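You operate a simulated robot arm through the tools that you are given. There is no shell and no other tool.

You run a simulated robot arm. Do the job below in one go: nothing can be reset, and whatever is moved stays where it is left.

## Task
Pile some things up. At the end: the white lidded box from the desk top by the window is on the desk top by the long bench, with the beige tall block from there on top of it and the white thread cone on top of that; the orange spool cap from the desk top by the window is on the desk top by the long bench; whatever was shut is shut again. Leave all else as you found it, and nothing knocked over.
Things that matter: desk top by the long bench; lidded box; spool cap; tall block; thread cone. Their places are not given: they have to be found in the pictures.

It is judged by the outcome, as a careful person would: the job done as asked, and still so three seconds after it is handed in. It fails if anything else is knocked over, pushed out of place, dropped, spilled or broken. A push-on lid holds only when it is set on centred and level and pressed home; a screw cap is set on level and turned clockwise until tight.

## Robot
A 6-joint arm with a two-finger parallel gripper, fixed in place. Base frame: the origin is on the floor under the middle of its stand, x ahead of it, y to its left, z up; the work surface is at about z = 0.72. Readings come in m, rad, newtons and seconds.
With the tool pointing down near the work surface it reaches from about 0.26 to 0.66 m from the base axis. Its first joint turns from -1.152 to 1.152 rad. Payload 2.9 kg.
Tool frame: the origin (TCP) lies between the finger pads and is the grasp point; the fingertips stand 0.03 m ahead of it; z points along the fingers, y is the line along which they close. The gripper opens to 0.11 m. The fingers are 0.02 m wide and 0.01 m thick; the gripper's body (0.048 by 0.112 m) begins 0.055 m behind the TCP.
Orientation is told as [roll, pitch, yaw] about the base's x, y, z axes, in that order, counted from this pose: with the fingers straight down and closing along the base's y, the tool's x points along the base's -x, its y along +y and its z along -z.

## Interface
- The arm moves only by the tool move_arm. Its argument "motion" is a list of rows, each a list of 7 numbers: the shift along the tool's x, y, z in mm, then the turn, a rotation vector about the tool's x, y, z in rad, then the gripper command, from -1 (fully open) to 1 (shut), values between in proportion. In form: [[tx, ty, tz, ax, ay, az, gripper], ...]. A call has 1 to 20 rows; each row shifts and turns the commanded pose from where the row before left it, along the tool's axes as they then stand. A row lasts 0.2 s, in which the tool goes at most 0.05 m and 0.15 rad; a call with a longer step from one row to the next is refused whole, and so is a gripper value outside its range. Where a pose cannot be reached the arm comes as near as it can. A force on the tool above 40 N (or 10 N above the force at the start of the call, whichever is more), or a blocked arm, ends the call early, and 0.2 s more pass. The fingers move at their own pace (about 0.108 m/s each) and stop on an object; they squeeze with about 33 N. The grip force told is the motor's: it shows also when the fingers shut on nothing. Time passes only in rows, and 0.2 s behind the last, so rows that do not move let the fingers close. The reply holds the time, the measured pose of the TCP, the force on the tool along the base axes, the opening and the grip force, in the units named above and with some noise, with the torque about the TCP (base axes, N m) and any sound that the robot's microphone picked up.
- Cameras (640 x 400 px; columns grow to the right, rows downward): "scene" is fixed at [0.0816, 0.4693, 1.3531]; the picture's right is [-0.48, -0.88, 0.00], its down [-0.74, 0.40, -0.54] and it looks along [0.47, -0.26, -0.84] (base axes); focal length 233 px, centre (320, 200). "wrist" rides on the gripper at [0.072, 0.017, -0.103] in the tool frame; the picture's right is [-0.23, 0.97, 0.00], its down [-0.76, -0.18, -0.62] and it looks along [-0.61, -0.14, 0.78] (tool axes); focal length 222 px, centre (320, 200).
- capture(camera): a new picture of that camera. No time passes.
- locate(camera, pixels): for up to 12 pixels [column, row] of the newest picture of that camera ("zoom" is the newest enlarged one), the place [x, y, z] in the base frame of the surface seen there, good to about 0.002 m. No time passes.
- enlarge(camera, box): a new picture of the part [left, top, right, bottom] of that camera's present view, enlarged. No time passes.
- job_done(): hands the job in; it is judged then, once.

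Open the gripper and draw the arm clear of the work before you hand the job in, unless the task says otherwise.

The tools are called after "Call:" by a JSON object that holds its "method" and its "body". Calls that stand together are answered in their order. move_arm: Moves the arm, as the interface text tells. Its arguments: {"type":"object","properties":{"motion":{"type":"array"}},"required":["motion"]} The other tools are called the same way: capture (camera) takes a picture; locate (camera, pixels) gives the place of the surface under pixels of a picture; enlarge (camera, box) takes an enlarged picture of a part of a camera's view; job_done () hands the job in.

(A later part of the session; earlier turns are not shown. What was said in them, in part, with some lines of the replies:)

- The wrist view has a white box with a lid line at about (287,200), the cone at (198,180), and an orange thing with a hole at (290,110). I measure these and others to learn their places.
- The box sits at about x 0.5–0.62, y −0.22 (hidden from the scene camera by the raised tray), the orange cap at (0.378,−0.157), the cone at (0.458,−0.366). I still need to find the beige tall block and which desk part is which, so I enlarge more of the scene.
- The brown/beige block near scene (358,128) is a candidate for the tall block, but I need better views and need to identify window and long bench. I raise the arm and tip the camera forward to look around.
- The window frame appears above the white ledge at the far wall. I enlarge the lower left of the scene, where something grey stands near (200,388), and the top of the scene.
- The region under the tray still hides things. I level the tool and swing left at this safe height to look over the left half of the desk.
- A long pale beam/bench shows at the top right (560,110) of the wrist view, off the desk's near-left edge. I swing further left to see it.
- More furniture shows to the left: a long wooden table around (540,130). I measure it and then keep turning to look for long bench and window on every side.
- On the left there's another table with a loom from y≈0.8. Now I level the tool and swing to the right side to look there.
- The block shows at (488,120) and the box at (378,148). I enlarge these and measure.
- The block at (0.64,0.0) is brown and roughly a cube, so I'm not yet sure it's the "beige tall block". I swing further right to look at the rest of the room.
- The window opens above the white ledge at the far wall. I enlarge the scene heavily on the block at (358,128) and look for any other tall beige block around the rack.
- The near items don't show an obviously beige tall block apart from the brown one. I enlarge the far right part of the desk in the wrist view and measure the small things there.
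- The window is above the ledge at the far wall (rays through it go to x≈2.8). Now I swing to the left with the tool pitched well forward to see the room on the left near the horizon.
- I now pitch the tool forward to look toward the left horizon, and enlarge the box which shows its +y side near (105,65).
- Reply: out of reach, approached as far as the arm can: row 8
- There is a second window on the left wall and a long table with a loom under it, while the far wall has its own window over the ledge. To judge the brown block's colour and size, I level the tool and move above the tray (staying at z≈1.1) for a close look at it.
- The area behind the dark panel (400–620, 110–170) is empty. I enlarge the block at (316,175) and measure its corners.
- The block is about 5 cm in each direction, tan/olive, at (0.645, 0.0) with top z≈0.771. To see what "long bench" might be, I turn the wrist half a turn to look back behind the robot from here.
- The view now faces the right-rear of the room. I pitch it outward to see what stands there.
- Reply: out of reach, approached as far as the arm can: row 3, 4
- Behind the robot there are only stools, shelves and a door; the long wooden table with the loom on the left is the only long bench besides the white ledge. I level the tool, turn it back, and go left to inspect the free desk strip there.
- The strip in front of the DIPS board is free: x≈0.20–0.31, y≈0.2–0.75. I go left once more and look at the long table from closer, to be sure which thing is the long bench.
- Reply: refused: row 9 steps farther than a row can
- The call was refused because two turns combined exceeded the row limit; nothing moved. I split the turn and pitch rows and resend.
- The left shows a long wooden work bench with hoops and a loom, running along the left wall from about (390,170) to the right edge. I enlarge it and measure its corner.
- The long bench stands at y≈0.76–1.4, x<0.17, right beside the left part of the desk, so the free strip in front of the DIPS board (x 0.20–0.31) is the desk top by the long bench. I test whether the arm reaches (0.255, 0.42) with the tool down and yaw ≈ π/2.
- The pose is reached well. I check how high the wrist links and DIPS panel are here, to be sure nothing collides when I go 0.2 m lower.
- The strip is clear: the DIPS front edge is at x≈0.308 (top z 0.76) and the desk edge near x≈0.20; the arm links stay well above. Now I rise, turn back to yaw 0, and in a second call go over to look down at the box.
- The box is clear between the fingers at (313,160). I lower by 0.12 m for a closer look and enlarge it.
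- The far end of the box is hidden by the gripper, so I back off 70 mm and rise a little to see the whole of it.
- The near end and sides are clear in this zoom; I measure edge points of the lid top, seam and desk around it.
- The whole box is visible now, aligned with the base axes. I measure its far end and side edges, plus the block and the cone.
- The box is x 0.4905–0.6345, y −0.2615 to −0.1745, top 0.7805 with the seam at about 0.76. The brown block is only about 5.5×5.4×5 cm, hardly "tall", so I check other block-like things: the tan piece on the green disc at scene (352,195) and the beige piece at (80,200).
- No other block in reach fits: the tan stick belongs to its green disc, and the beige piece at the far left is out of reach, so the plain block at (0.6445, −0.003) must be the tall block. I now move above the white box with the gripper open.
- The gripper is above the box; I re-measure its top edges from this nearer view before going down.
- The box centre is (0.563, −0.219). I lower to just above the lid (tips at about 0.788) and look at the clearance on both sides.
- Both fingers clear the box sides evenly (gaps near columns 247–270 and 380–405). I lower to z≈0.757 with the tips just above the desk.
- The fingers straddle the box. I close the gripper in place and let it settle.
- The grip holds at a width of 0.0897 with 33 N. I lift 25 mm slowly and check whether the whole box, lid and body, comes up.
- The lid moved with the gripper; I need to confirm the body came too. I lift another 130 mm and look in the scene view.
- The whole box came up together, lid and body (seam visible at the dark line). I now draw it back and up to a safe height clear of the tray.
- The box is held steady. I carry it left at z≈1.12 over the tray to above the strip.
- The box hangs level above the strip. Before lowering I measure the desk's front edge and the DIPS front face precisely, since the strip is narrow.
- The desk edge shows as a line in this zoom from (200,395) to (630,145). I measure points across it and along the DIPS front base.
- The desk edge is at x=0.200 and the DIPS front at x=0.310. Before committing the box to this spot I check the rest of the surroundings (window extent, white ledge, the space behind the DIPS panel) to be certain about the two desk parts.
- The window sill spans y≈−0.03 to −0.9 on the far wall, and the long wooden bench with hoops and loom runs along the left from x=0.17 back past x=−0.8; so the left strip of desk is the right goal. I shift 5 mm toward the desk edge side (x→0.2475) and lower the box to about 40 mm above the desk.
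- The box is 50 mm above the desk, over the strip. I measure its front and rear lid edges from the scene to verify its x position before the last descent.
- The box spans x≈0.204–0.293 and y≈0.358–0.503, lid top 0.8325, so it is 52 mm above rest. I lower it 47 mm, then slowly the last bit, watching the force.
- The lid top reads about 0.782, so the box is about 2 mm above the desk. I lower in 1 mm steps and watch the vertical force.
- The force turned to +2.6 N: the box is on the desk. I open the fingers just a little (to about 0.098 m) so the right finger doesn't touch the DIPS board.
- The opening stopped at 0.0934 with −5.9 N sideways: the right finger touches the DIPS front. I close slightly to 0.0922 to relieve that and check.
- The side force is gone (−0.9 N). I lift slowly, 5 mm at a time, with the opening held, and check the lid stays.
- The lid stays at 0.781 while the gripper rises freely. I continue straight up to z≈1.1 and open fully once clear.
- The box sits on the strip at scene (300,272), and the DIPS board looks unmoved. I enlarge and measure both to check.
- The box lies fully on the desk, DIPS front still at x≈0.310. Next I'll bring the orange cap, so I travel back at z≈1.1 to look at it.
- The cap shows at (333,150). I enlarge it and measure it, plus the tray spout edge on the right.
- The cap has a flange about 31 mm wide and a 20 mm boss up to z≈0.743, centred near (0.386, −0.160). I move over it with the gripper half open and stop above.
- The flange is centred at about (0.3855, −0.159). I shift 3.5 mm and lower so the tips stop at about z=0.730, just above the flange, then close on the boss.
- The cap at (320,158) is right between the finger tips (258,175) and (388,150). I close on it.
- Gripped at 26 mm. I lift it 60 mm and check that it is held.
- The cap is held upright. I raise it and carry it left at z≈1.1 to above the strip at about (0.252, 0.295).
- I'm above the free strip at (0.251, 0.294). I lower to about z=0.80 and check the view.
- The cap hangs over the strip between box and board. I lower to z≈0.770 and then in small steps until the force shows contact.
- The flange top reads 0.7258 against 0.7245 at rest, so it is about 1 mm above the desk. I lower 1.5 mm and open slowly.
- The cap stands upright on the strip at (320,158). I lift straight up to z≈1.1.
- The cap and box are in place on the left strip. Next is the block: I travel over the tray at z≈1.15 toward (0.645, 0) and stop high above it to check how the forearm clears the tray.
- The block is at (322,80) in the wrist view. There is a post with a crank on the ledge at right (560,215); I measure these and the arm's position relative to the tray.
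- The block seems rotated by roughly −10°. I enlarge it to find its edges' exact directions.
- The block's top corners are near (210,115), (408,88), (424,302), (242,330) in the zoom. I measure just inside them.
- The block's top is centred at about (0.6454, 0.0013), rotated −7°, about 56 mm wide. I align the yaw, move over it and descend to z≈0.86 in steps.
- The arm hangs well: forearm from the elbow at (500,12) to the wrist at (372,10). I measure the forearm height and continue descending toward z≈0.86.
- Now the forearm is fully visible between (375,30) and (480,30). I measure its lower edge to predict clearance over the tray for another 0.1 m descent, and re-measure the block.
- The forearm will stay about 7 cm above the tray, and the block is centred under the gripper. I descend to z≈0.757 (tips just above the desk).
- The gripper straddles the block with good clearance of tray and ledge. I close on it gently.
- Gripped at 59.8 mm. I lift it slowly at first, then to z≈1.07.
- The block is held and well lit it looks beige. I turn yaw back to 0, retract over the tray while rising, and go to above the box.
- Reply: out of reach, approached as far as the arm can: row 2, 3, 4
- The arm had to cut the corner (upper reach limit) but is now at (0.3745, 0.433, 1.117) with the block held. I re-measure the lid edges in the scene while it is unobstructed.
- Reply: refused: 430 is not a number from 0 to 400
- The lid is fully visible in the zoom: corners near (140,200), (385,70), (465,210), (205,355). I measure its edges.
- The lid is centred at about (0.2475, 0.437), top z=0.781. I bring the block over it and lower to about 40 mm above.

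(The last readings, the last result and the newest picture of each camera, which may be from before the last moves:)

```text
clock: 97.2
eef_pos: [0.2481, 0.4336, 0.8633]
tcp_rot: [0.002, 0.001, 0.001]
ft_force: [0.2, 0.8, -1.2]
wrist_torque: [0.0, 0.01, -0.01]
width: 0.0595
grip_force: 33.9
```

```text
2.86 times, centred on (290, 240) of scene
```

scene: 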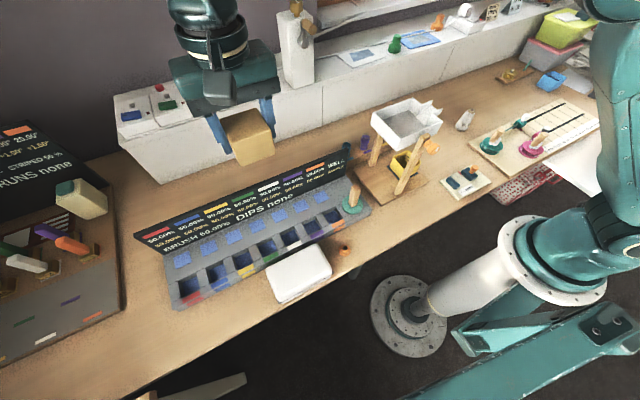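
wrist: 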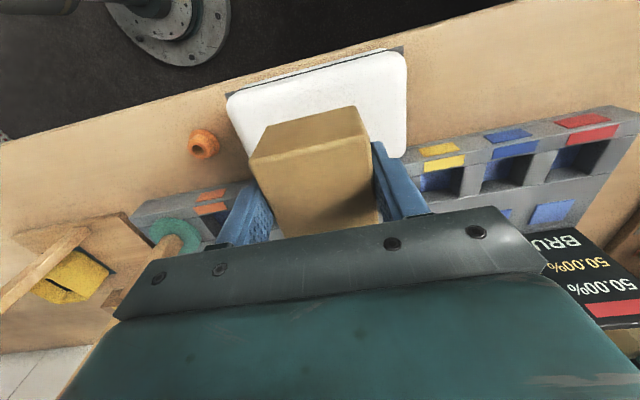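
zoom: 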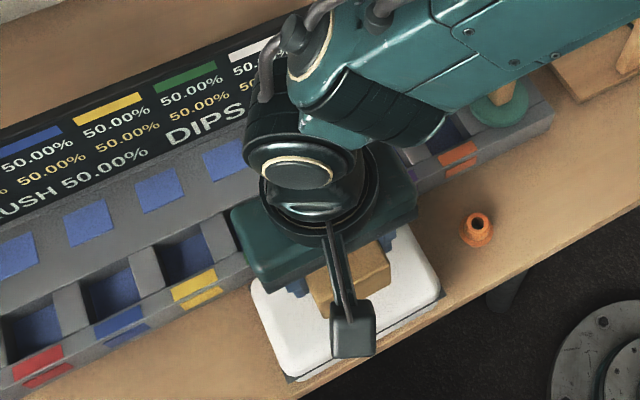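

The block hangs above the lid, well within it. I lower 36 mm and then in small steps, watching for contact.

Call:
{"method": "move_arm", "body": {"motion": [[0, 2, 20, 0, 0, 0, 1], [0, 0, 14, 0, 0, 0, 1], [0, 0, 3, 0, 0, 0, 1], [0, 0, 1, 0, 0, 0, 1], [0, 0, 0, 0, 0, 0, 1]]}}

Call:
{"method": "capture", "body": {"camera": "wrist"}}

Call:
{"method": "enlarge", "body": {"camera": "scene", "box": [250, 210, 346, 300]}}

```text
clock: 98.4
eef_pos: [0.2475, 0.4371, 0.825]
tcp_rot: [0.001, 0.0, -0.001]
ft_force: [-0.5, -0.1, -0.8]
wrist_torque: [-0.01, -0.01, 0.02]
width: 0.0595
grip_force: 32.8
```

```text
taken
```

wrist: 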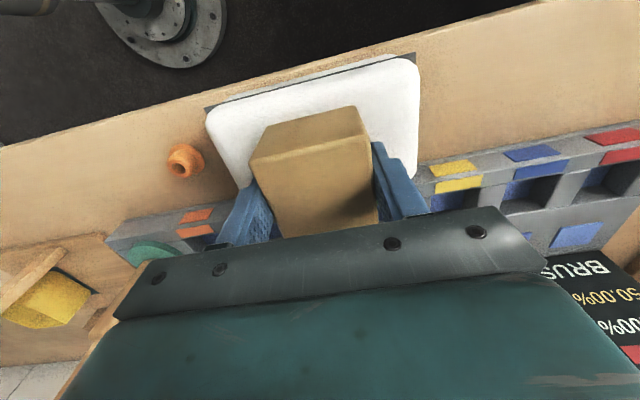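

```text
4.44 times, centred on (298, 255) of scene
```

zoom: 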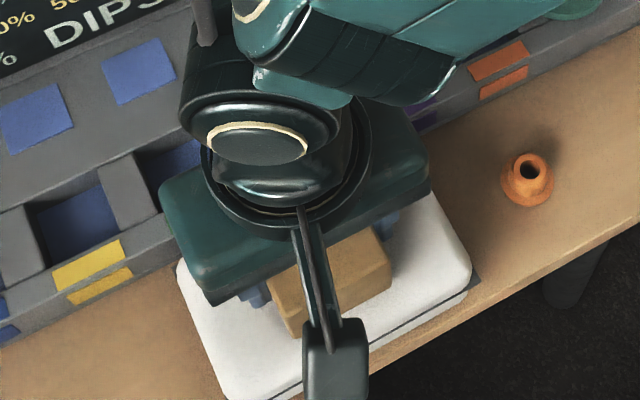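

Still about 3 mm to go with no contact force. I step down 1 mm at a time and watch.

Call:
{"method": "move_arm", "body": {"motion": [[0, 0, 1, 0, 0, 0, 1], [0, 0, 1, 0, 0, 0, 1], [0, 0, 0, 0, 0, 0, 1]]}}

Call:
{"method": "move_arm", "body": {"motion": [[0, 0, 1, 0, 0, 0, 1], [0, 0, 0, 0, 0, 0, 1]]}}

```text
clock: 99.2
eef_pos: [0.2475, 0.4372, 0.8225]
tcp_rot: [0.002, -0.002, 0.0]
ft_force: [0.1, 0.3, -0.5]
wrist_torque: [0.01, -0.01, 0.01]
width: 0.0592
grip_force: 32.6
```

```text
clock: 99.8
eef_pos: [0.2472, 0.4377, 0.821]
tcp_rot: [0.001, 0.0, -0.001]
ft_force: [-0.4, 0.0, -1.3]
wrist_torque: [-0.01, 0.01, 0.04]
width: 0.0593
grip_force: 33.3
```

No contact yet at 0.821. I keep stepping down.

Call:
{"method": "move_arm", "body": {"motion": [[0, 0, 1, 0, 0, 0, 1], [0, 0, 0, 0, 0, 0, 1]]}}

Call:
{"method": "move_arm", "body": {"motion": [[0, 0, 1, 0, 0, 0, 1], [0, 0, 0, 0, 0, 0, 1]]}}

```text
clock: 100.4
eef_pos: [0.247, 0.4372, 0.8214]
tcp_rot: [0.001, -0.001, 0.001]
ft_force: [-0.7, 0.2, -0.7]
wrist_torque: [-0.03, -0.02, 0.01]
width: 0.0596
grip_force: 33.4
```

```text
clock: 101.0
eef_pos: [0.2473, 0.4372, 0.8199]
tcp_rot: [0.002, -0.002, -0.001]
ft_force: [-1.0, -0.3, 0.2]
wrist_torque: [-0.04, -0.01, -0.03]
width: 0.0594
grip_force: 33.2
```

The vertical force rises slightly to +0.2; one more millimetre should confirm contact.

Call:
{"method": "move_arm", "body": {"motion": [[0, 0, 0.7, 0, 0, 0, 1], [0, 0, 0, 0, 0, 0, 1]]}}

Call:
{"method": "enlarge", "body": {"camera": "wrist", "box": [200, 50, 440, 240]}}

```text
clock: 101.6
eef_pos: [0.2466, 0.437, 0.821]
tcp_rot: [0.003, -0.002, 0.001]
ft_force: [-1.3, -2.6, 13.7]
wrist_torque: [-0.46, -0.04, -0.05]
width: 0.0597
grip_force: 33.1
```

```text
2.11 times, centred on (320, 145) of wrist
```

zoom: 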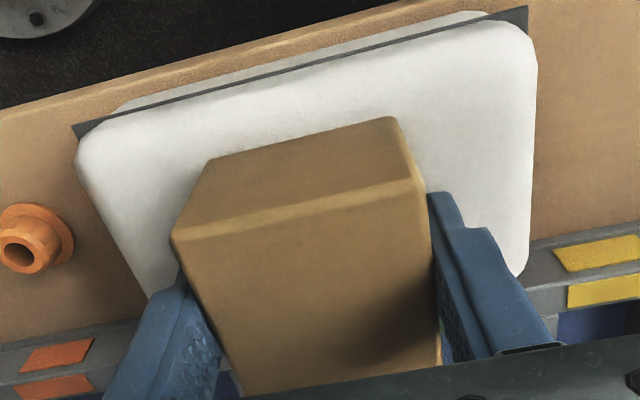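

Contact is firm (13.7 N). I ease up 0.5 mm and open the fingers to release the block on the lid.

Call:
{"method": "move_arm", "body": {"motion": [[0, 0, -0.5, 0, 0, 0, 1], [0, 0, 0, 0, 0, 0, -0.25], [0, 0, 0, 0, 0, 0, -0.45], [0, 0, 0, 0, 0, 0, -0.45]]}}

Call:
{"method": "capture", "body": {"camera": "wrist"}}

```text
clock: 102.6
eef_pos: [0.2477, 0.4363, 0.8208]
tcp_rot: [0.002, 0.0, 0.0]
ft_force: [-0.3, 0.8, -0.2]
wrist_torque: [0.03, 0.01, 0.04]
width: 0.0798
grip_force: 0.0
```

```text
taken
```

wrist: 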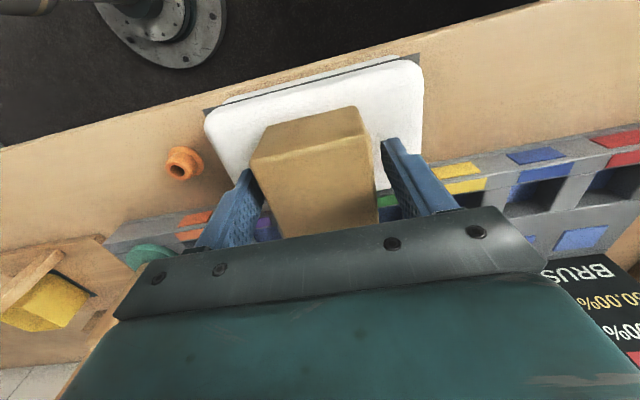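

The block stands on the lid and the fingers are free. I rise straight up to z≈1.12.

Call:
{"method": "move_arm", "body": {"motion": [[0, 0, -20, 0, 0, 0, -0.45], [0, 0, -40, 0, 0, 0, -0.45], [0, 0, -45, 0, 0, 0, -0.6], [0, 0, -45, 0, 0, 0, -0.6], [0, 0, -45, 0, 0, 0, -0.6], [0, 0, -45, 0, 0, 0, -0.6], [0, 0, -45, 0, 0, 0, -0.6]]}}

Call:
{"method": "capture", "body": {"camera": "wrist"}}

Call:
{"method": "enlarge", "body": {"camera": "scene", "box": [230, 200, 370, 310]}}

```text
clock: 104.2
eef_pos: [0.249, 0.4378, 1.1073]
tcp_rot: [0.001, 0.0, 0.001]
ft_force: [0.5, 0.3, 0.3]
wrist_torque: [0.0, 0.02, 0.0]
width: 0.0882
grip_force: 0.1
```

```text
taken
```

wrist: 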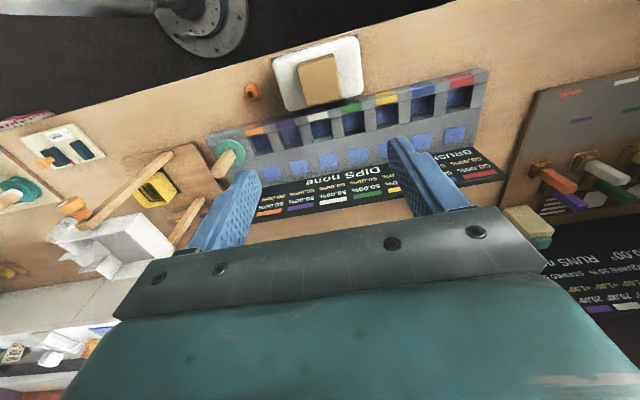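

```text
3.64 times, centred on (300, 255) of scene
```

zoom: 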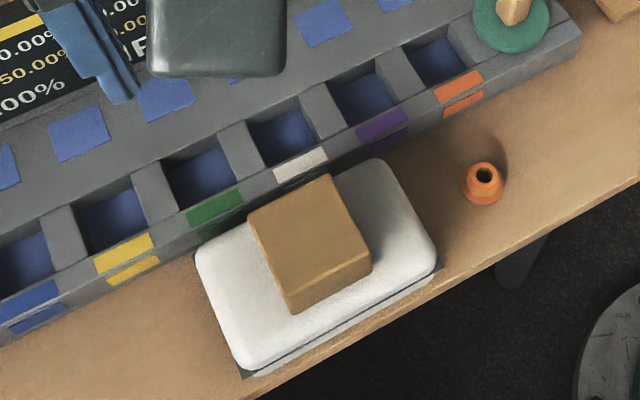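

The block stands squarely on the box lid. I measure its top corners for the cone placement.

Call:
{"method": "locate", "body": {"camera": "zoom", "pixels": [[252, 218], [326, 178], [366, 250], [290, 285], [305, 230], [270, 250], [345, 212], [330, 265], [290, 197]]}}

Call:
{"method": "locate", "body": {"camera": "wrist", "pixels": [[318, 78], [303, 72], [333, 60], [337, 95], [308, 103], [290, 60], [350, 50], [356, 90], [290, 105]]}}

```text
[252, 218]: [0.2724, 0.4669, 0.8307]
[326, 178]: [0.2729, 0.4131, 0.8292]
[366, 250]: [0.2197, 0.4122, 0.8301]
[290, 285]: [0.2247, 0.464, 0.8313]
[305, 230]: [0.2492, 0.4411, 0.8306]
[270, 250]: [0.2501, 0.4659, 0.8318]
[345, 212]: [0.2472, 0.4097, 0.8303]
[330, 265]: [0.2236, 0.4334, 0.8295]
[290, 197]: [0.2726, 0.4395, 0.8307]
```

```text
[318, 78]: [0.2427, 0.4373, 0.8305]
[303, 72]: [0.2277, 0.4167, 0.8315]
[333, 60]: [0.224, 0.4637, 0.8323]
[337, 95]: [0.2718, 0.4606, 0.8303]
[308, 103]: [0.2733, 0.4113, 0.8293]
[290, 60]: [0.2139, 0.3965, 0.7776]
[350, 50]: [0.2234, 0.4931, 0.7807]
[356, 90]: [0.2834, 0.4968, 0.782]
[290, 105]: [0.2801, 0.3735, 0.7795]
```

The block top is centred at (0.247, 0.4385), z=0.8305. Now I go back right at this height to look at the thread cone.

Call:
{"method": "move_arm", "body": {"motion": [[-5.4, -45.2, 0, 0, 0, 0, -0.6], [-5.4, -45.2, 0, 0, 0, 0, -0.6], [-5.4, -45.2, 0, 0, 0, 0, -0.6], [-5.4, -45.2, 0, 0, 0, 0, -0.6], [-5.4, -45.2, 0, 0, 0, 0, -0.6], [-5.4, -45.2, 0, 0, 0, 0, -0.6], [-5.4, -45.2, 0, 0, 0, 0, -0.6], [-5.4, -45.2, 0, 0, 0, 0, -0.6], [-5.4, -45.2, 0, 0, 0, 0, -0.6], [-5.4, -45.2, 0, 0, 0, 0, -0.6], [-5.4, -45.2, 0, 0, 0, 0, -0.6], [-5.4, -45.2, 0, 0, 0, 0, -0.6], [-5.4, -45.2, 0, 0, 0, 0, -0.6], [-5.4, -45.2, 0, 0, 0, 0, -0.6], [-5.4, -45.2, 0, 0, 0, 0, -0.6], [-5.4, -45.2, 0, 0, 0, 0, -0.6], [-5.4, -45.2, 0, 0, 0, 0, -0.6], [0, 0, 45, 0, 0, 0, -0.6], [0, 0, 45, 0, 0, 0, -0.6]]}}

Call:
{"method": "capture", "body": {"camera": "wrist"}}

Call:
{"method": "capture", "body": {"camera": "scene"}}

```text
clock: 108.2
eef_pos: [0.3393, -0.334, 1.0149]
tcp_rot: [0.001, 0.001, 0.0]
ft_force: [-0.9, 0.3, -0.1]
wrist_torque: [0.01, 0.05, -0.01]
width: 0.0877
grip_force: 0.1
```

```text
taken
```

wrist: 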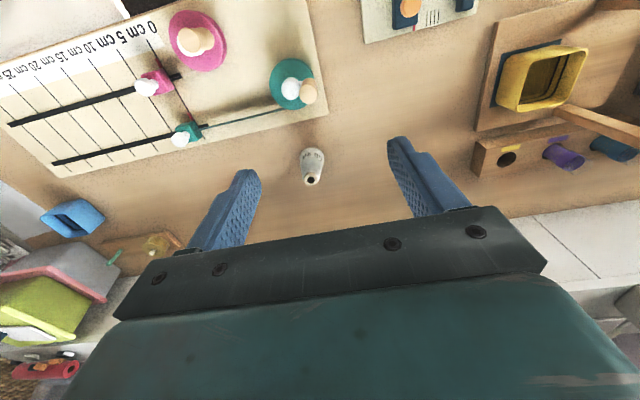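

```text
taken
```

scene: 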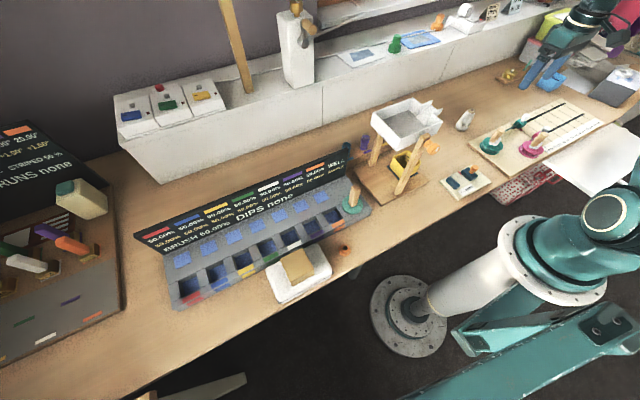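

The cone stands at wrist (313,167). I enlarge both views of it and measure its base and top.

Call:
{"method": "enlarge", "body": {"camera": "wrist", "box": [281, 140, 345, 195]}}

Call:
{"method": "locate", "body": {"camera": "zoom", "pixels": [[315, 295], [330, 290], [290, 290], [315, 270], [310, 100], [230, 120], [405, 110], [225, 150], [410, 150], [320, 180], [315, 240], [320, 310]]}}

Call:
{"method": "enlarge", "body": {"camera": "scene", "box": [440, 95, 488, 140]}}

Call:
{"method": "locate", "body": {"camera": "zoom", "pixels": [[375, 115], [350, 95], [250, 230], [380, 270], [290, 260], [320, 200], [400, 130], [340, 120], [230, 260], [340, 320], [370, 200], [310, 150]]}}

```text
7.27 times, centred on (313, 168) of wrist
```

zoom: 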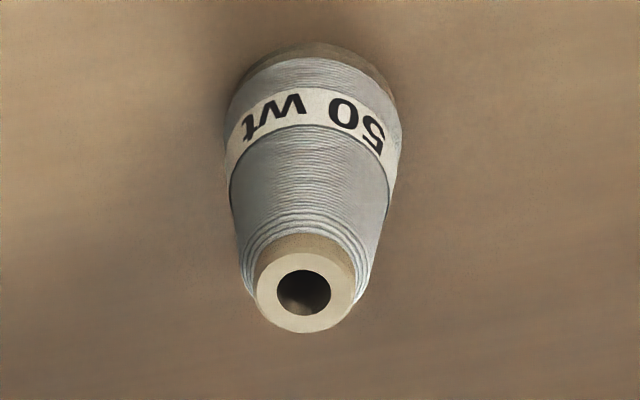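

```text
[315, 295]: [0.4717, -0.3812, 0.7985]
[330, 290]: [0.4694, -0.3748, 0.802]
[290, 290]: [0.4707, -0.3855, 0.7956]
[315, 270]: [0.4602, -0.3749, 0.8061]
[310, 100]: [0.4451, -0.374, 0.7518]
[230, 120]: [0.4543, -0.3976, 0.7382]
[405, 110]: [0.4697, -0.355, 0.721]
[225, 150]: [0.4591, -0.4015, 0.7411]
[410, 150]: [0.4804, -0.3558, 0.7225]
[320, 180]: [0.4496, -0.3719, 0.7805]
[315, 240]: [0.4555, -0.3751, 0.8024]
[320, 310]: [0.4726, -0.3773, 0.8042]
```

```text
8.89 times, centred on (464, 118) of scene
```

zoom: 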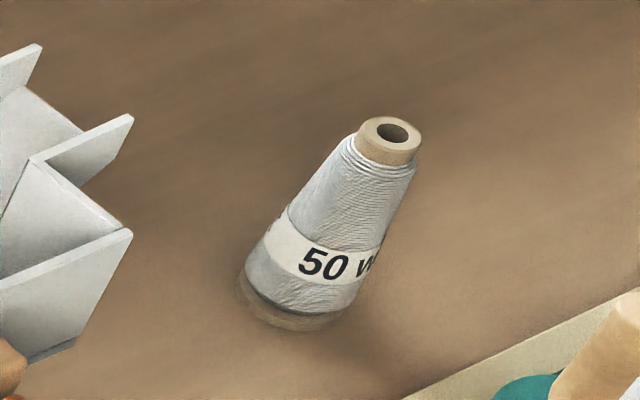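

```text
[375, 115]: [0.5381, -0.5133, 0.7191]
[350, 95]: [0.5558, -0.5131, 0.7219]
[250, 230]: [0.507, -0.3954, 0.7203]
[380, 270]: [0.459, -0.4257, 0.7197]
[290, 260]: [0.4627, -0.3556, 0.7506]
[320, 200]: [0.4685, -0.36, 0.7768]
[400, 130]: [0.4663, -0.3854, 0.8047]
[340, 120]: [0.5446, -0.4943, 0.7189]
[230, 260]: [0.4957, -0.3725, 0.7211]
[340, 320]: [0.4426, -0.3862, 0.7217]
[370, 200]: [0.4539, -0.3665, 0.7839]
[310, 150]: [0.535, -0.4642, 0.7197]
```

The cone is centred at about (0.466, −0.377), base 50 mm wide, top z≈0.806. I move above it to z≈0.90 and check alignment.

Call:
{"method": "move_arm", "body": {"motion": [[-31.7, -10.8, 20, 0, 0, 0, -0.6], [-31.7, -10.8, 20, 0, 0, 0, -0.6], [-31.7, -10.8, 20, 0, 0, 0, -0.6], [-31.7, -10.8, 20, 0, 0, 0, -0.6], [0, 0, 35, 0, 0, 0, -0.6], [0, 0, 0, 0, 0, 0, -0.6]]}}

Call:
{"method": "capture", "body": {"camera": "wrist"}}

```text
clock: 109.6
eef_pos: [0.4655, -0.3747, 0.9004]
tcp_rot: [0.0, 0.001, 0.0]
ft_force: [-0.1, -0.1, 0.6]
wrist_torque: [-0.03, 0.0, 0.01]
width: 0.088
grip_force: 0.0
```

```text
taken
```

wrist: 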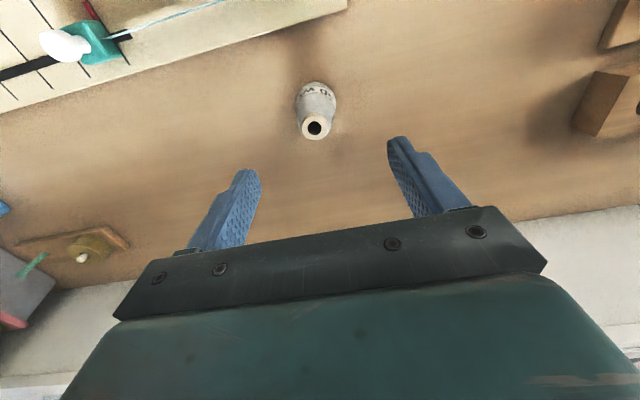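

Call:
{"method": "enlarge", "body": {"camera": "wrist", "box": [284, 70, 348, 150]}}

Call:
{"method": "locate", "body": {"camera": "zoom", "pixels": [[310, 240], [345, 285], [285, 290], [315, 335], [310, 140], [215, 130], [405, 130], [310, 70], [225, 180], [395, 180], [310, 180], [312, 255]]}}

```text
5.00 times, centred on (316, 110) of wrist
```

zoom: 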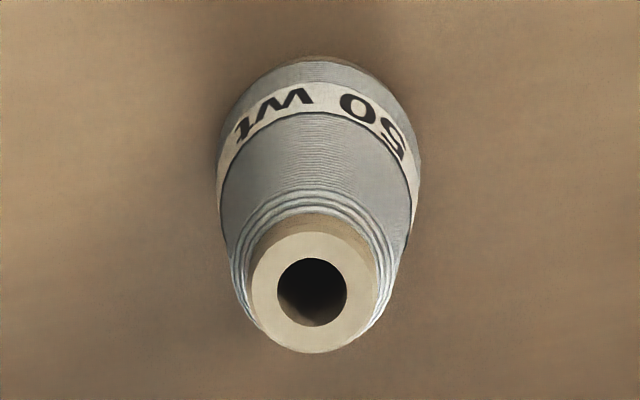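

```text
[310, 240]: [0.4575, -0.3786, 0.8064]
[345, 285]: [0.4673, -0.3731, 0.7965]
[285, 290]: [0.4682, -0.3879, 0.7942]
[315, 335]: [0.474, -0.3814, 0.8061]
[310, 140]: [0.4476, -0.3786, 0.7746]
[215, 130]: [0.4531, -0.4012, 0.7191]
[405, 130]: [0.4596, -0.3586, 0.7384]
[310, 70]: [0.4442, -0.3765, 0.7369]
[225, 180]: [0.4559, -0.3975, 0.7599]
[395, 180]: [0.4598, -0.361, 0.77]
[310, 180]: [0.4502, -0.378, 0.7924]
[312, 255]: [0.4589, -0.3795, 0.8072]
```

The cone axis is at about (0.4655, −0.379). I shift 4 mm in y and descend to z≈0.796 so the tips grip the cone slightly above its mid-height.

Call:
{"method": "move_arm", "body": {"motion": [[0, -4, 20, 0, 0, 0, -0.6], [0, 0, 30, 0, 0, 0, -0.6], [0, 0, 30, 0, 0, 0, -0.6], [0, 0, 24, 0, 0, 0, -0.6], [0, 0, 0, 0, 0, 0, -0.6]]}}

Call:
{"method": "capture", "body": {"camera": "wrist"}}

```text
clock: 110.8
eef_pos: [0.4662, -0.3802, 0.7965]
tcp_rot: [0.0, 0.0, 0.0]
ft_force: [0.5, 0.3, 0.1]
wrist_torque: [0.04, -0.01, 0.04]
width: 0.0882
grip_force: 0.1
```

```text
taken
```

wrist: 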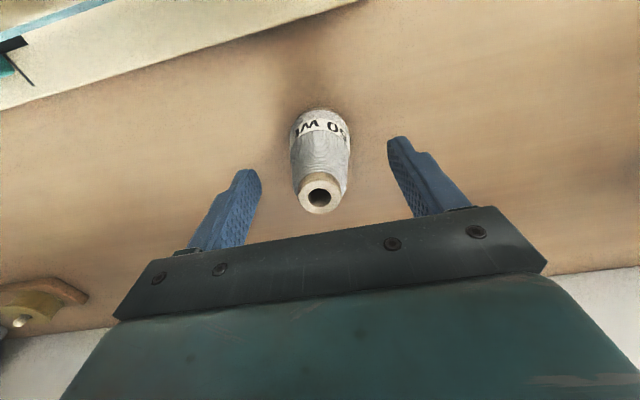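

The cone is centred between the fingers. I close in steps so that it isn't knocked.

Call:
{"method": "move_arm", "body": {"motion": [[0, 0, 0, 0, 0, 0, 0.0], [0, 0, 0, 0, 0, 0, 0.2], [0, 0, 0, 0, 0, 0, 0.35], [0, 0, 0, 0, 0, 0, 0.5], [0, 0, 0, 0, 0, 0, 1], [0, 0, 0, 0, 0, 0, 1]]}}

Call:
{"method": "capture", "body": {"camera": "wrist"}}

```text
clock: 112.2
eef_pos: [0.4663, -0.3792, 0.7957]
tcp_rot: [0.001, -0.002, -0.001]
ft_force: [0.3, 1.1, 0.1]
wrist_torque: [0.02, 0.0, -0.01]
width: 0.0343
grip_force: 33.0
```

```text
taken
```

wrist: 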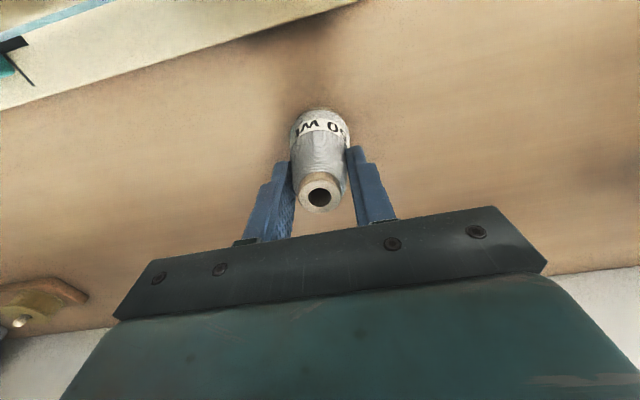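

Gripped at 34 mm. I lift slowly 30 mm and check that the cone comes up straight.

Call:
{"method": "move_arm", "body": {"motion": [[0, 0, -5, 0, 0, 0, 1], [0, 0, -10, 0, 0, 0, 1], [0, 0, -15, 0, 0, 0, 1], [0, 0, 0, 0, 0, 0, 1]]}}

Call:
{"method": "capture", "body": {"camera": "wrist"}}

Call:
{"method": "enlarge", "body": {"camera": "scene", "box": [430, 60, 526, 150]}}

```text
clock: 113.2
eef_pos: [0.4663, -0.3794, 0.8246]
tcp_rot: [0.002, 0.0, -0.001]
ft_force: [-0.1, -0.8, -0.6]
wrist_torque: [-0.01, -0.01, 0.01]
width: 0.0346
grip_force: 32.6
```

```text
taken
```

wrist: 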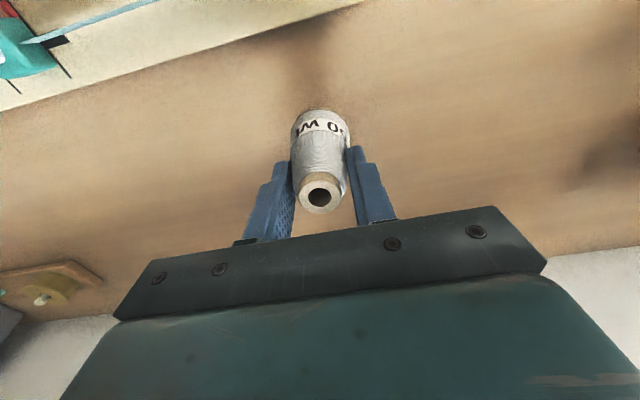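

```text
4.44 times, centred on (478, 105) of scene
```

zoom: 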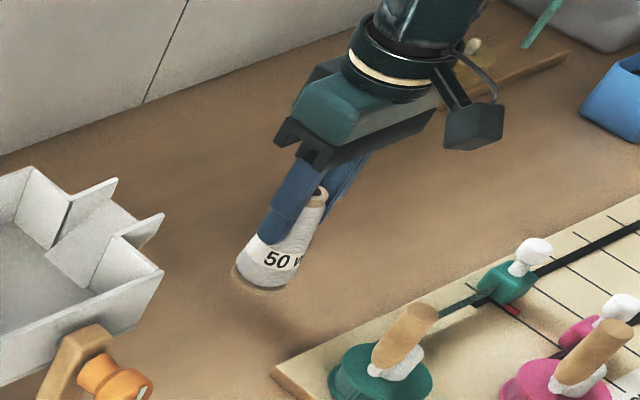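

The cone hangs straight. I raise it, retract and climb to z≈1.12 before crossing.

Call:
{"method": "move_arm", "body": {"motion": [[0, 0, -30, 0, 0, 0, 1], [0, 0, -40, 0, 0, 0, 1], [0, 0, -40, 0, 0, 0, 1], [30, 8, -35, 0, 0, 0, 1], [30, 8, -35, 0, 0, 0, 1], [30, 8, -35, 0, 0, 0, 1], [30, 8, -35, 0, 0, 0, 1], [0, 0, -40, 0, 0, 0, 1], [0, 0, -10, 0, 0, 0, 1], [0, 0, 0, 0, 0, 0, 1]]}}

Call:
{"method": "capture", "body": {"camera": "wrist"}}

```text
clock: 115.4
eef_pos: [0.3472, -0.3466, 1.1269]
tcp_rot: [0.002, 0.0, 0.001]
ft_force: [-0.7, -0.5, -0.7]
wrist_torque: [0.02, -0.03, 0.04]
width: 0.0346
grip_force: 32.9
```

```text
taken
```

wrist: 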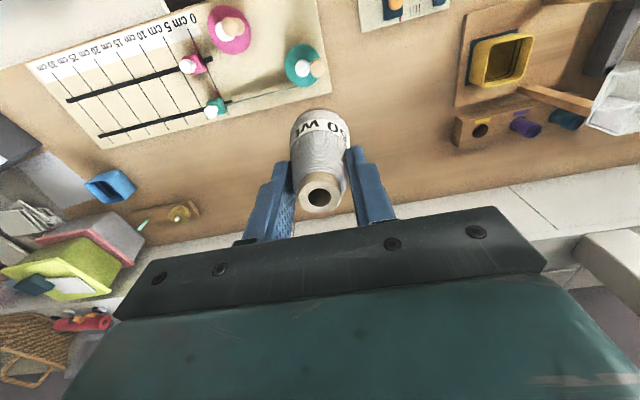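

The cone is steady at z≈1.127. I carry it left to above the stack at (0.247, 0.4385).

Call:
{"method": "move_arm", "body": {"motion": [[5.9, 46.2, 0, 0, 0, 0, 1], [5.9, 46.2, 0, 0, 0, 0, 1], [5.9, 46.2, 0, 0, 0, 0, 1], [5.9, 46.2, 0, 0, 0, 0, 1], [5.9, 46.2, 0, 0, 0, 0, 1], [5.9, 46.2, 0, 0, 0, 0, 1], [5.9, 46.2, 0, 0, 0, 0, 1], [5.9, 46.2, 0, 0, 0, 0, 1], [5.9, 46.2, 0, 0, 0, 0, 1], [5.9, 46.2, 0, 0, 0, 0, 1], [5.9, 46.2, 0, 0, 0, 0, 1], [5.9, 46.2, 0, 0, 0, 0, 1], [5.9, 46.2, 0, 0, 0, 0, 1], [5.9, 46.2, 0, 0, 0, 0, 1], [5.9, 46.2, 0, 0, 0, 0, 1], [5.9, 46.2, 0, 0, 0, 0, 1], [5.9, 45, 0, 0, 0, 0, 1], [0, 0, 0, 0, 0, 0, 1]]}}

Call:
{"method": "capture", "body": {"camera": "wrist"}}

Call:
{"method": "capture", "body": {"camera": "scene"}}

```text
clock: 119.2
eef_pos: [0.2458, 0.4364, 1.1259]
tcp_rot: [0.002, -0.001, 0.0]
ft_force: [-0.2, -0.2, -0.8]
wrist_torque: [0.0, -0.01, 0.01]
width: 0.0345
grip_force: 32.9
```

```text
taken
```

wrist: 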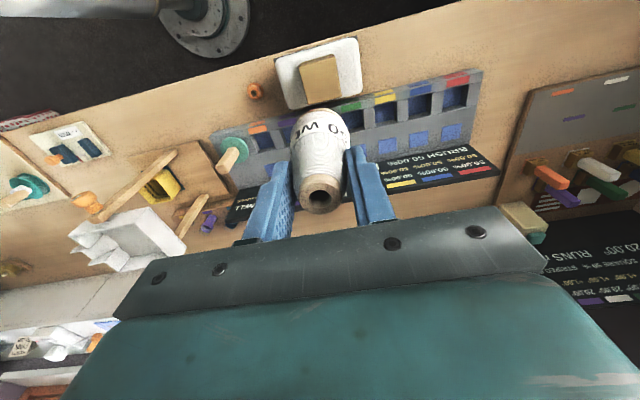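

```text
taken
```

scene: 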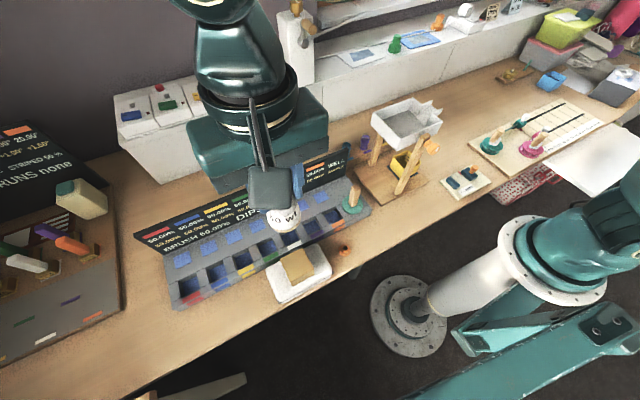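

The cone is over the stack. I lower it to about 45 mm above the block top and check alignment.

Call:
{"method": "move_arm", "body": {"motion": [[-1, 2, 30, 0, 0, 0, 1], [0, 0, 40, 0, 0, 0, 1], [0, 0, 40, 0, 0, 0, 1], [0, 0, 40, 0, 0, 0, 1], [0, 0, 26, 0, 0, 0, 1], [0, 0, 0, 0, 0, 0, 1]]}}

Call:
{"method": "capture", "body": {"camera": "wrist"}}

Call:
{"method": "enlarge", "body": {"camera": "scene", "box": [220, 190, 364, 310]}}

```text
clock: 120.6
eef_pos: [0.2465, 0.44, 0.9508]
tcp_rot: [0.0, 0.0, 0.002]
ft_force: [0.7, 0.1, -0.9]
wrist_torque: [-0.01, 0.03, 0.0]
width: 0.0343
grip_force: 32.8
```

```text
taken
```

wrist: 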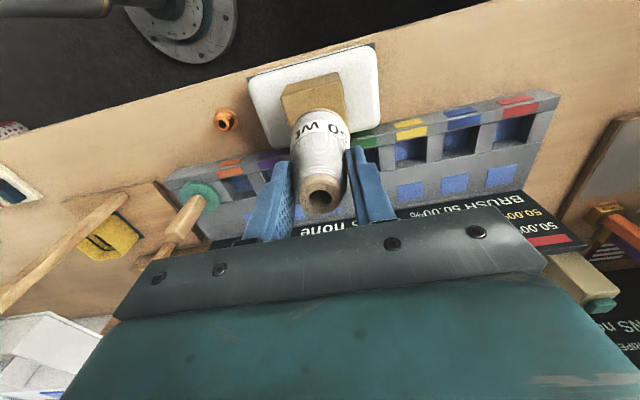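

```text
3.33 times, centred on (292, 250) of scene
```

zoom: 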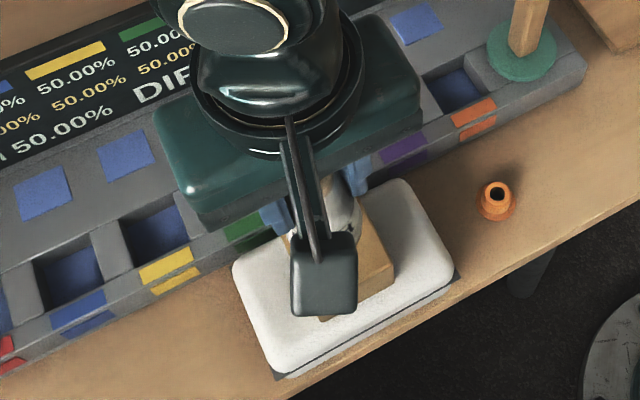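

Alignment looks right. I lower 36 mm more, to about 9 mm above the block, and measure cone bottom against the block top.

Call:
{"method": "move_arm", "body": {"motion": [[0, 0, 20, 0, 0, 0, 1], [0, 0, 16, 0, 0, 0, 1], [0, 0, 0, 0, 0, 0, 1]]}}

Call:
{"method": "enlarge", "body": {"camera": "wrist", "box": [220, 30, 420, 220]}}

Call:
{"method": "locate", "body": {"camera": "zoom", "pixels": [[210, 150], [250, 140], [350, 115], [395, 110], [220, 190], [410, 160], [320, 170], [260, 200], [380, 180], [230, 230], [300, 155], [345, 150]]}}

```text
clock: 121.4
eef_pos: [0.2468, 0.4399, 0.9153]
tcp_rot: [0.002, 0.0, -0.001]
ft_force: [0.6, -0.1, -1.1]
wrist_torque: [0.0, 0.0, 0.02]
width: 0.0344
grip_force: 33.5
```

```text
2.11 times, centred on (320, 125) of wrist
```

zoom: 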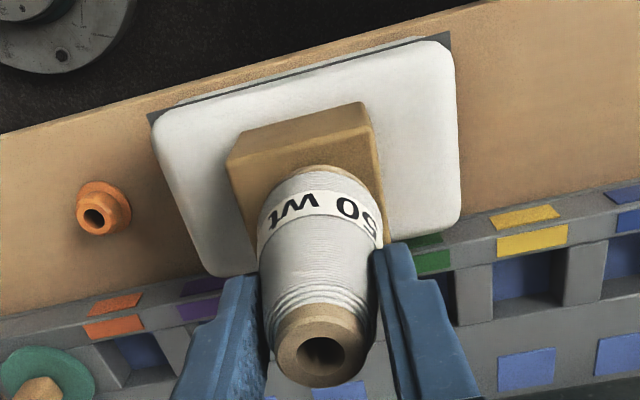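

```text
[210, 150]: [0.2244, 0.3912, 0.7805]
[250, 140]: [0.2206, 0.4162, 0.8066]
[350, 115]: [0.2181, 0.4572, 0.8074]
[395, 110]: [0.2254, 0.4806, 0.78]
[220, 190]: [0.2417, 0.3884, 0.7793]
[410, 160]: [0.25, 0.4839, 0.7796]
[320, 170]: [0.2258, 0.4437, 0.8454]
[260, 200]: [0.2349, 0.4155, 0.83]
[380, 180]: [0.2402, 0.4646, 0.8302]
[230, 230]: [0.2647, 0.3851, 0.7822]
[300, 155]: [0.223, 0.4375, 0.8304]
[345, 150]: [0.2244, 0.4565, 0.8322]
```

The cone base (front edge x≈0.224) sits well within the block top (x 0.2185–0.275, y 0.409–0.468). I lower 6 mm, then step by 1 mm to contact.

Call:
{"method": "move_arm", "body": {"motion": [[0, -1, 3, 0, 0, 0, 1], [0, 0, 3, 0, 0, 0, 1], [0, 0, 0, 0, 0, 0, 1]]}}

Call:
{"method": "move_arm", "body": {"motion": [[0, 0, 1, 0, 0, 0, 1], [0, 0, 0, 0, 0, 0, 1]]}}

Call:
{"method": "move_arm", "body": {"motion": [[0, 0, 1, 0, 0, 0, 1], [0, 0, 0, 0, 0, 0, 1]]}}

```text
clock: 122.2
eef_pos: [0.2456, 0.4383, 0.9089]
tcp_rot: [0.0, 0.002, 0.002]
ft_force: [0.3, -0.3, -0.4]
wrist_torque: [-0.02, 0.03, -0.02]
width: 0.0344
grip_force: 33.2
```

```text
clock: 122.8
eef_pos: [0.2464, 0.4377, 0.9079]
tcp_rot: [0.003, 0.0, 0.001]
ft_force: [-1.0, -0.4, -0.4]
wrist_torque: [0.01, -0.03, -0.01]
width: 0.0346
grip_force: 33.0
```

```text
clock: 123.4
eef_pos: [0.2474, 0.4393, 0.9068]
tcp_rot: [0.002, 0.0, -0.001]
ft_force: [0.5, -0.6, -0.8]
wrist_torque: [0.01, 0.0, 0.0]
width: 0.0343
grip_force: 32.5
```

No contact yet at 0.907. I go on in half-millimetre to millimetre steps.

Call:
{"method": "move_arm", "body": {"motion": [[0, 0, 0.7, 0, 0, 0, 1], [0, 0, 0, 0, 0, 0, 1]]}}

Call:
{"method": "move_arm", "body": {"motion": [[0, 0, 0.7, 0, 0, 0, 1], [0, 0, 0, 0, 0, 0, 1]]}}

Call:
{"method": "move_arm", "body": {"motion": [[0, 0, 0.7, 0, 0, 0, 1], [0, 0, 0, 0, 0, 0, 1]]}}

```text
clock: 124.0
eef_pos: [0.2467, 0.4382, 0.9053]
tcp_rot: [0.001, 0.0, 0.0]
ft_force: [-0.6, 0.6, -1.0]
wrist_torque: [0.0, -0.01, 0.01]
width: 0.0343
grip_force: 32.8
```

```text
clock: 124.6
eef_pos: [0.2469, 0.4384, 0.9061]
tcp_rot: [0.001, -0.002, 0.0]
ft_force: [-2.3, -0.9, 8.0]
wrist_torque: [-0.14, 0.14, 0.03]
width: 0.0344
grip_force: 33.5
```

```text
clock: 125.2
eef_pos: [0.2478, 0.4388, 0.9065]
tcp_rot: [0.005, -0.002, -0.001]
ft_force: [-3.2, -4.8, 24.7]
wrist_torque: [-0.32, 0.27, -0.02]
width: 0.0344
grip_force: 33.0
```

Contact is made (24.7 N). I ease up 1.2 mm to nearly zero load and check before releasing.

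Call:
{"method": "move_arm", "body": {"motion": [[0, 0, -1.0, 0, 0, 0, 1], [0, 0, 0, 0, 0, 0, 1]]}}

Call:
{"method": "capture", "body": {"camera": "wrist"}}

Call:
{"method": "enlarge", "body": {"camera": "scene", "box": [240, 200, 360, 300]}}

```text
clock: 125.8
eef_pos: [0.2476, 0.438, 0.9053]
tcp_rot: [0.003, -0.001, -0.001]
ft_force: [-0.1, 0.1, 17.2]
wrist_torque: [0.13, -0.14, -0.02]
width: 0.0344
grip_force: 33.5
```

```text
taken
```

wrist: 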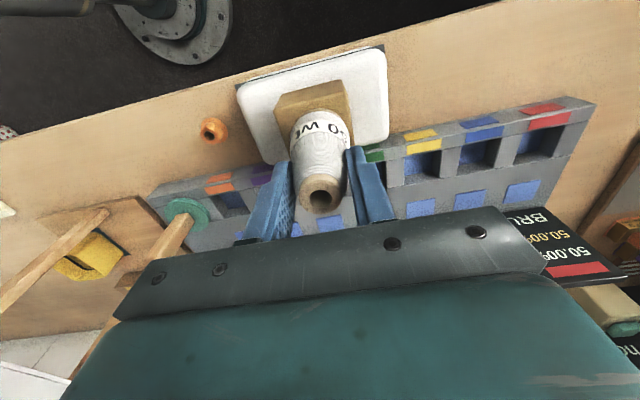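

```text
4.00 times, centred on (300, 250) of scene
```

zoom: 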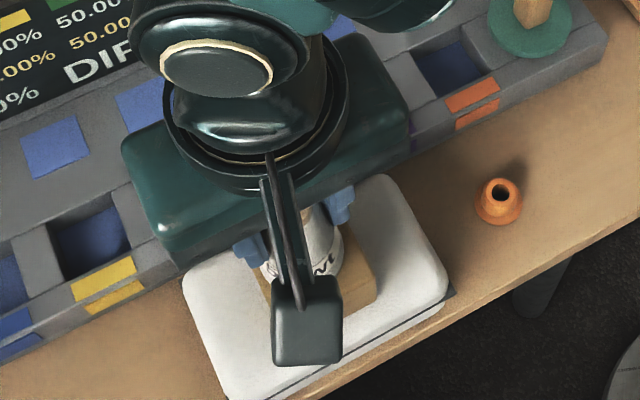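

Still 17 N, and it is straight. I ease up 0.6 mm more.

Call:
{"method": "move_arm", "body": {"motion": [[0, 0, -0.6, 0, 0, 0, 1], [0, 0, 0, 0, 0, 0, 1]]}}

```text
clock: 126.4
eef_pos: [0.2457, 0.438, 0.9067]
tcp_rot: [0.001, -0.001, -0.001]
ft_force: [0.7, 4.1, 9.8]
wrist_torque: [0.4, -0.1, 0.08]
width: 0.0342
grip_force: 32.9
```

The load is down to about 10 N. I open gradually so both fingers leave the cone evenly.

Call:
{"method": "move_arm", "body": {"motion": [[0, 0, -0.3, 0, 0, 0, 1], [0, 0, 0, 0, 0, 0, 0.34], [0, 0, 0, 0, 0, 0, 0.25], [0, 0, 0, 0, 0, 0, 0.1], [0, 0, 0, 0, 0, 0, -0.1], [0, 0, 0, 0, 0, 0, -0.3], [0, 0, 0, 0, 0, 0, -0.3]]}}

Call:
{"method": "capture", "body": {"camera": "wrist"}}

Call:
{"method": "enlarge", "body": {"camera": "wrist", "box": [220, 30, 420, 220]}}

```text
clock: 128.0
eef_pos: [0.2479, 0.439, 0.9066]
tcp_rot: [0.001, 0.001, 0.0]
ft_force: [0.0, -0.6, 0.5]
wrist_torque: [0.0, -0.02, -0.05]
width: 0.0714
grip_force: 0.0
```

```text
taken
```

wrist: 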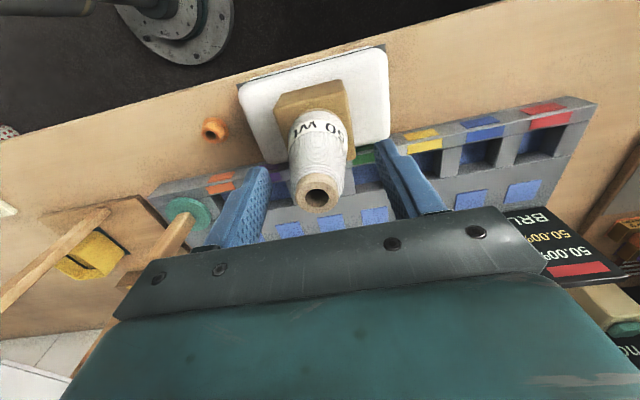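

```text
2.11 times, centred on (320, 125) of wrist
```

zoom: 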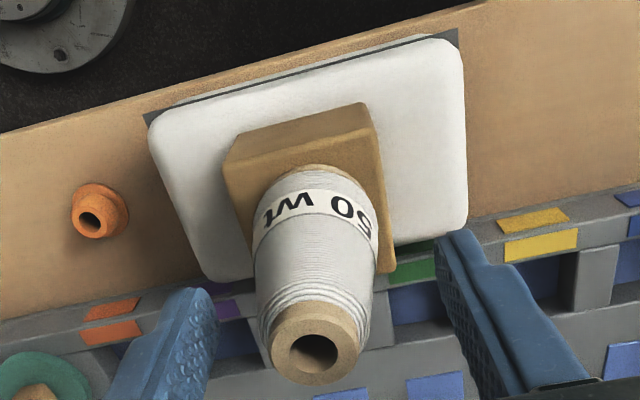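

The cone stands on the block and the fingers are clear on both sides. I rise straight up.

Call:
{"method": "move_arm", "body": {"motion": [[0, 0, -15, 0, 0, 0, -0.3], [0, 0, -30, 0, 0, 0, -0.3], [0, 0, -40, 0, 0, 0, -0.3], [0, 0, -40, 0, 0, 0, -0.5], [0, 0, -40, 0, 0, 0, -0.6], [0, 0, -35, 0, 0, 0, -0.6]]}}

Call:
{"method": "capture", "body": {"camera": "wrist"}}

Call:
{"method": "capture", "body": {"camera": "scene"}}

```text
clock: 129.4
eef_pos: [0.2477, 0.4401, 1.1061]
tcp_rot: [0.001, 0.001, -0.002]
ft_force: [-0.5, 0.0, -0.9]
wrist_torque: [0.03, 0.01, 0.03]
width: 0.0878
grip_force: 0.1
```

```text
taken
```

wrist: 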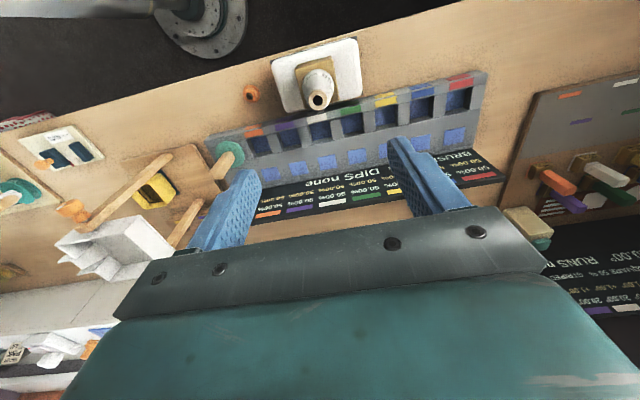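

```text
taken
```

scene: 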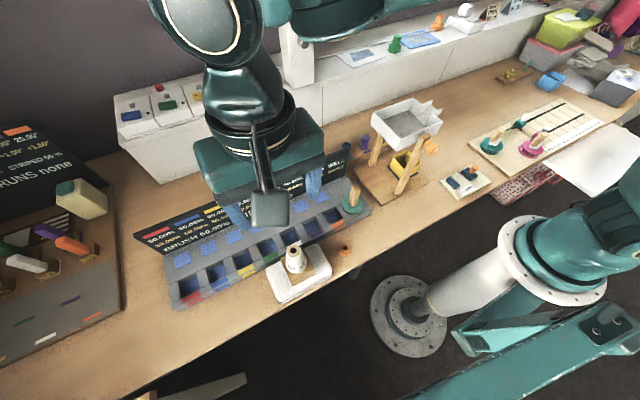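

The stack stands. I enlarge it and measure the cone's top and the block to see that it is upright and centred.

Call:
{"method": "enlarge", "body": {"camera": "scene", "box": [255, 225, 351, 310]}}

Call:
{"method": "locate", "body": {"camera": "zoom", "pixels": [[265, 95], [245, 100], [290, 100], [270, 120], [260, 190], [200, 170], [330, 170], [190, 220], [340, 250], [300, 230], [480, 130], [120, 230]]}}

Call:
{"method": "enlarge", "body": {"camera": "wrist", "box": [230, 20, 400, 140]}}

Call:
{"method": "locate", "body": {"camera": "zoom", "pixels": [[320, 300], [310, 260], [345, 290], [300, 300], [330, 330], [285, 210], [385, 200], [320, 165], [160, 230], [340, 170], [400, 320], [75, 270]]}}

```text
4.71 times, centred on (303, 268) of scene
```

zoom: 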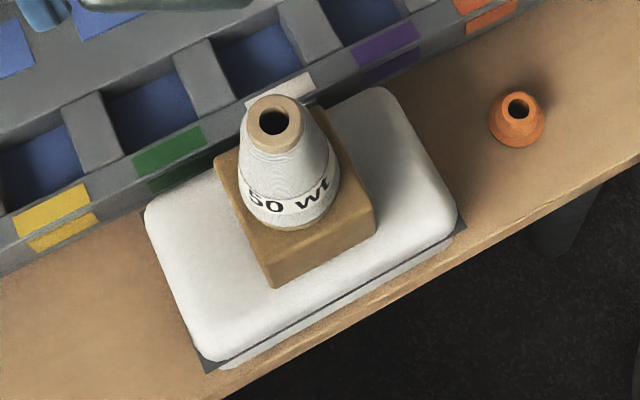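

```text
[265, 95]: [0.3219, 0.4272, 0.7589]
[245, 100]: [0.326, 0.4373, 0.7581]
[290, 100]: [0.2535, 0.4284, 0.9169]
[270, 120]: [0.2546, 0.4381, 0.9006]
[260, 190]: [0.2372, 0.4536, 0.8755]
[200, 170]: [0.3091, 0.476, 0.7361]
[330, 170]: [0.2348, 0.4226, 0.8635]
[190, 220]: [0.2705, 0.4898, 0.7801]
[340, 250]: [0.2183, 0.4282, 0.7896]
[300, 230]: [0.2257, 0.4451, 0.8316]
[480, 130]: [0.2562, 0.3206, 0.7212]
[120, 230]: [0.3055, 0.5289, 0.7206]
```

```text
3.33 times, centred on (315, 80) of wrist
```

zoom: 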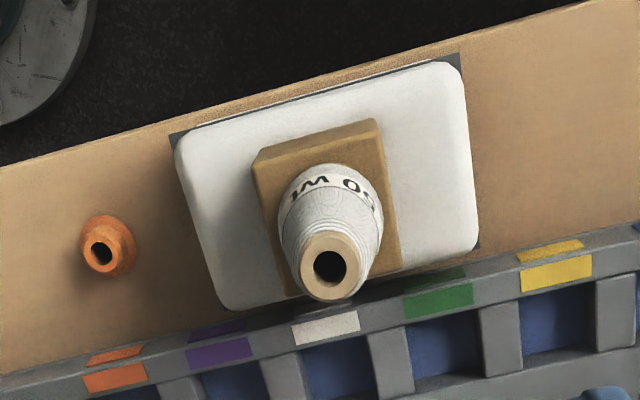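

```text
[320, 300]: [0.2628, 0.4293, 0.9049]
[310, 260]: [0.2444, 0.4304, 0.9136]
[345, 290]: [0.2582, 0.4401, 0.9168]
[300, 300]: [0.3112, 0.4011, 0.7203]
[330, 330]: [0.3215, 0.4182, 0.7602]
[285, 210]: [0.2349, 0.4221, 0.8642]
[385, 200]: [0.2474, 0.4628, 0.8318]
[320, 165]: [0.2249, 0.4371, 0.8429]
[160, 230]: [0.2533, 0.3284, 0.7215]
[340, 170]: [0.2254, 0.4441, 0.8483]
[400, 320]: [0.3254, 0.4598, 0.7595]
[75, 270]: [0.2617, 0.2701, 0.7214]
```

The cone stands upright and centred on the block, the box is shut under it, and the cap stands beside it. I draw the arm back clear to near its starting pose with the gripper open.

Call:
{"method": "move_arm", "body": {"motion": [[-7, -45, 0, 0, 0, 0, -1], [-7, -45, 0, 0, 0, 0, -1], [-7, -45, 0, 0, 0, 0, -1], [-7, -45, 0, 0, 0, 0, -1], [-7, -45, 0, 0, 0, 0, -1], [-7, -45, 0, 0, 0, 0, -1], [-7, -45, 0, 0, 0, 0, -1], [-7, -45, 0, 0, 0, 0, -1], [-7, -45, 0, 0, 0, 0, -1], [-7, -45, 0, 0, 0, 0, -1], [-7, -45, 0, 0, 0, 0, -1], [-7, -45, 0, 0, 0, 0, -1], [0, 0, 0, 0, 0, 0, -1]]}}

Call:
{"method": "capture", "body": {"camera": "scene"}}

Call:
{"method": "capture", "body": {"camera": "wrist"}}

```text
clock: 132.2
eef_pos: [0.3296, -0.1022, 1.1031]
tcp_rot: [0.001, -0.001, 0.0]
ft_force: [0.1, -0.3, 0.2]
wrist_torque: [-0.01, -0.03, 0.0]
width: 0.1102
grip_force: 0.1
```

```text
taken
```

scene: 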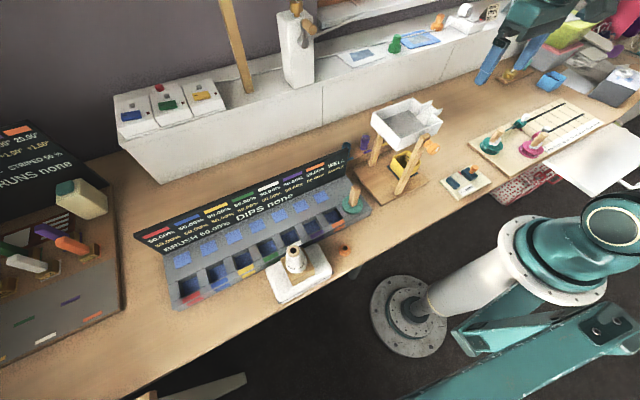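

```text
taken
```

wrist: 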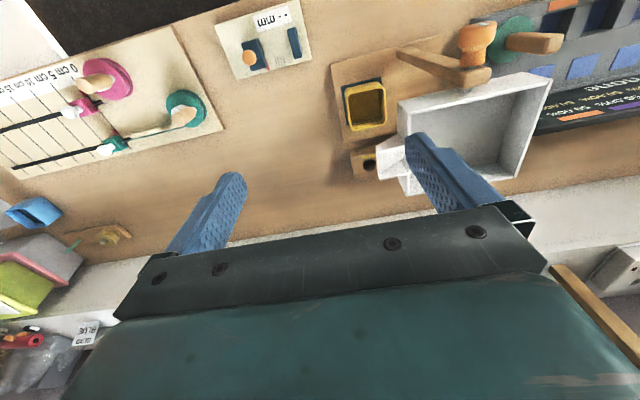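

The final pictures show the stack standing at scene (297,268), the cap beside it at (344,250), all other items unmoved, and the arm clear with the gripper open. I hand the job in.

Call:
{"method": "job_done", "body": {}}

```text
The job is handed in.
```

The stack is built and handed in. The white lidded box is on the desk strip by the long bench, with the beige block on its lid and the white thread cone upright on the block. The orange spool cap stands on the same strip, about 7 cm from the box.

The box lid stayed shut throughout, and the arm is drawn clear with the gripper open. In the last pictures nothing was knocked over and everything else looked unmoved.

- **Where I put it:** I took "the long bench" to be the long wooden bench with the loom and hoops to the arm's left. The free desk nearest it within reach is the strip in front of the DIPS board, only about 11 cm deep. The box fits fully on it but sits about 4 mm from the desk edge.
- **Which block I used:** the tan block standing behind the tray was the only loose block in reach. It is nearly a cube, not really tall.
- **One contact:** while releasing the box, a finger pressed lightly against the front of the DIPS board (about 6 N). I eased off at once; the board measured in the same place afterwards.
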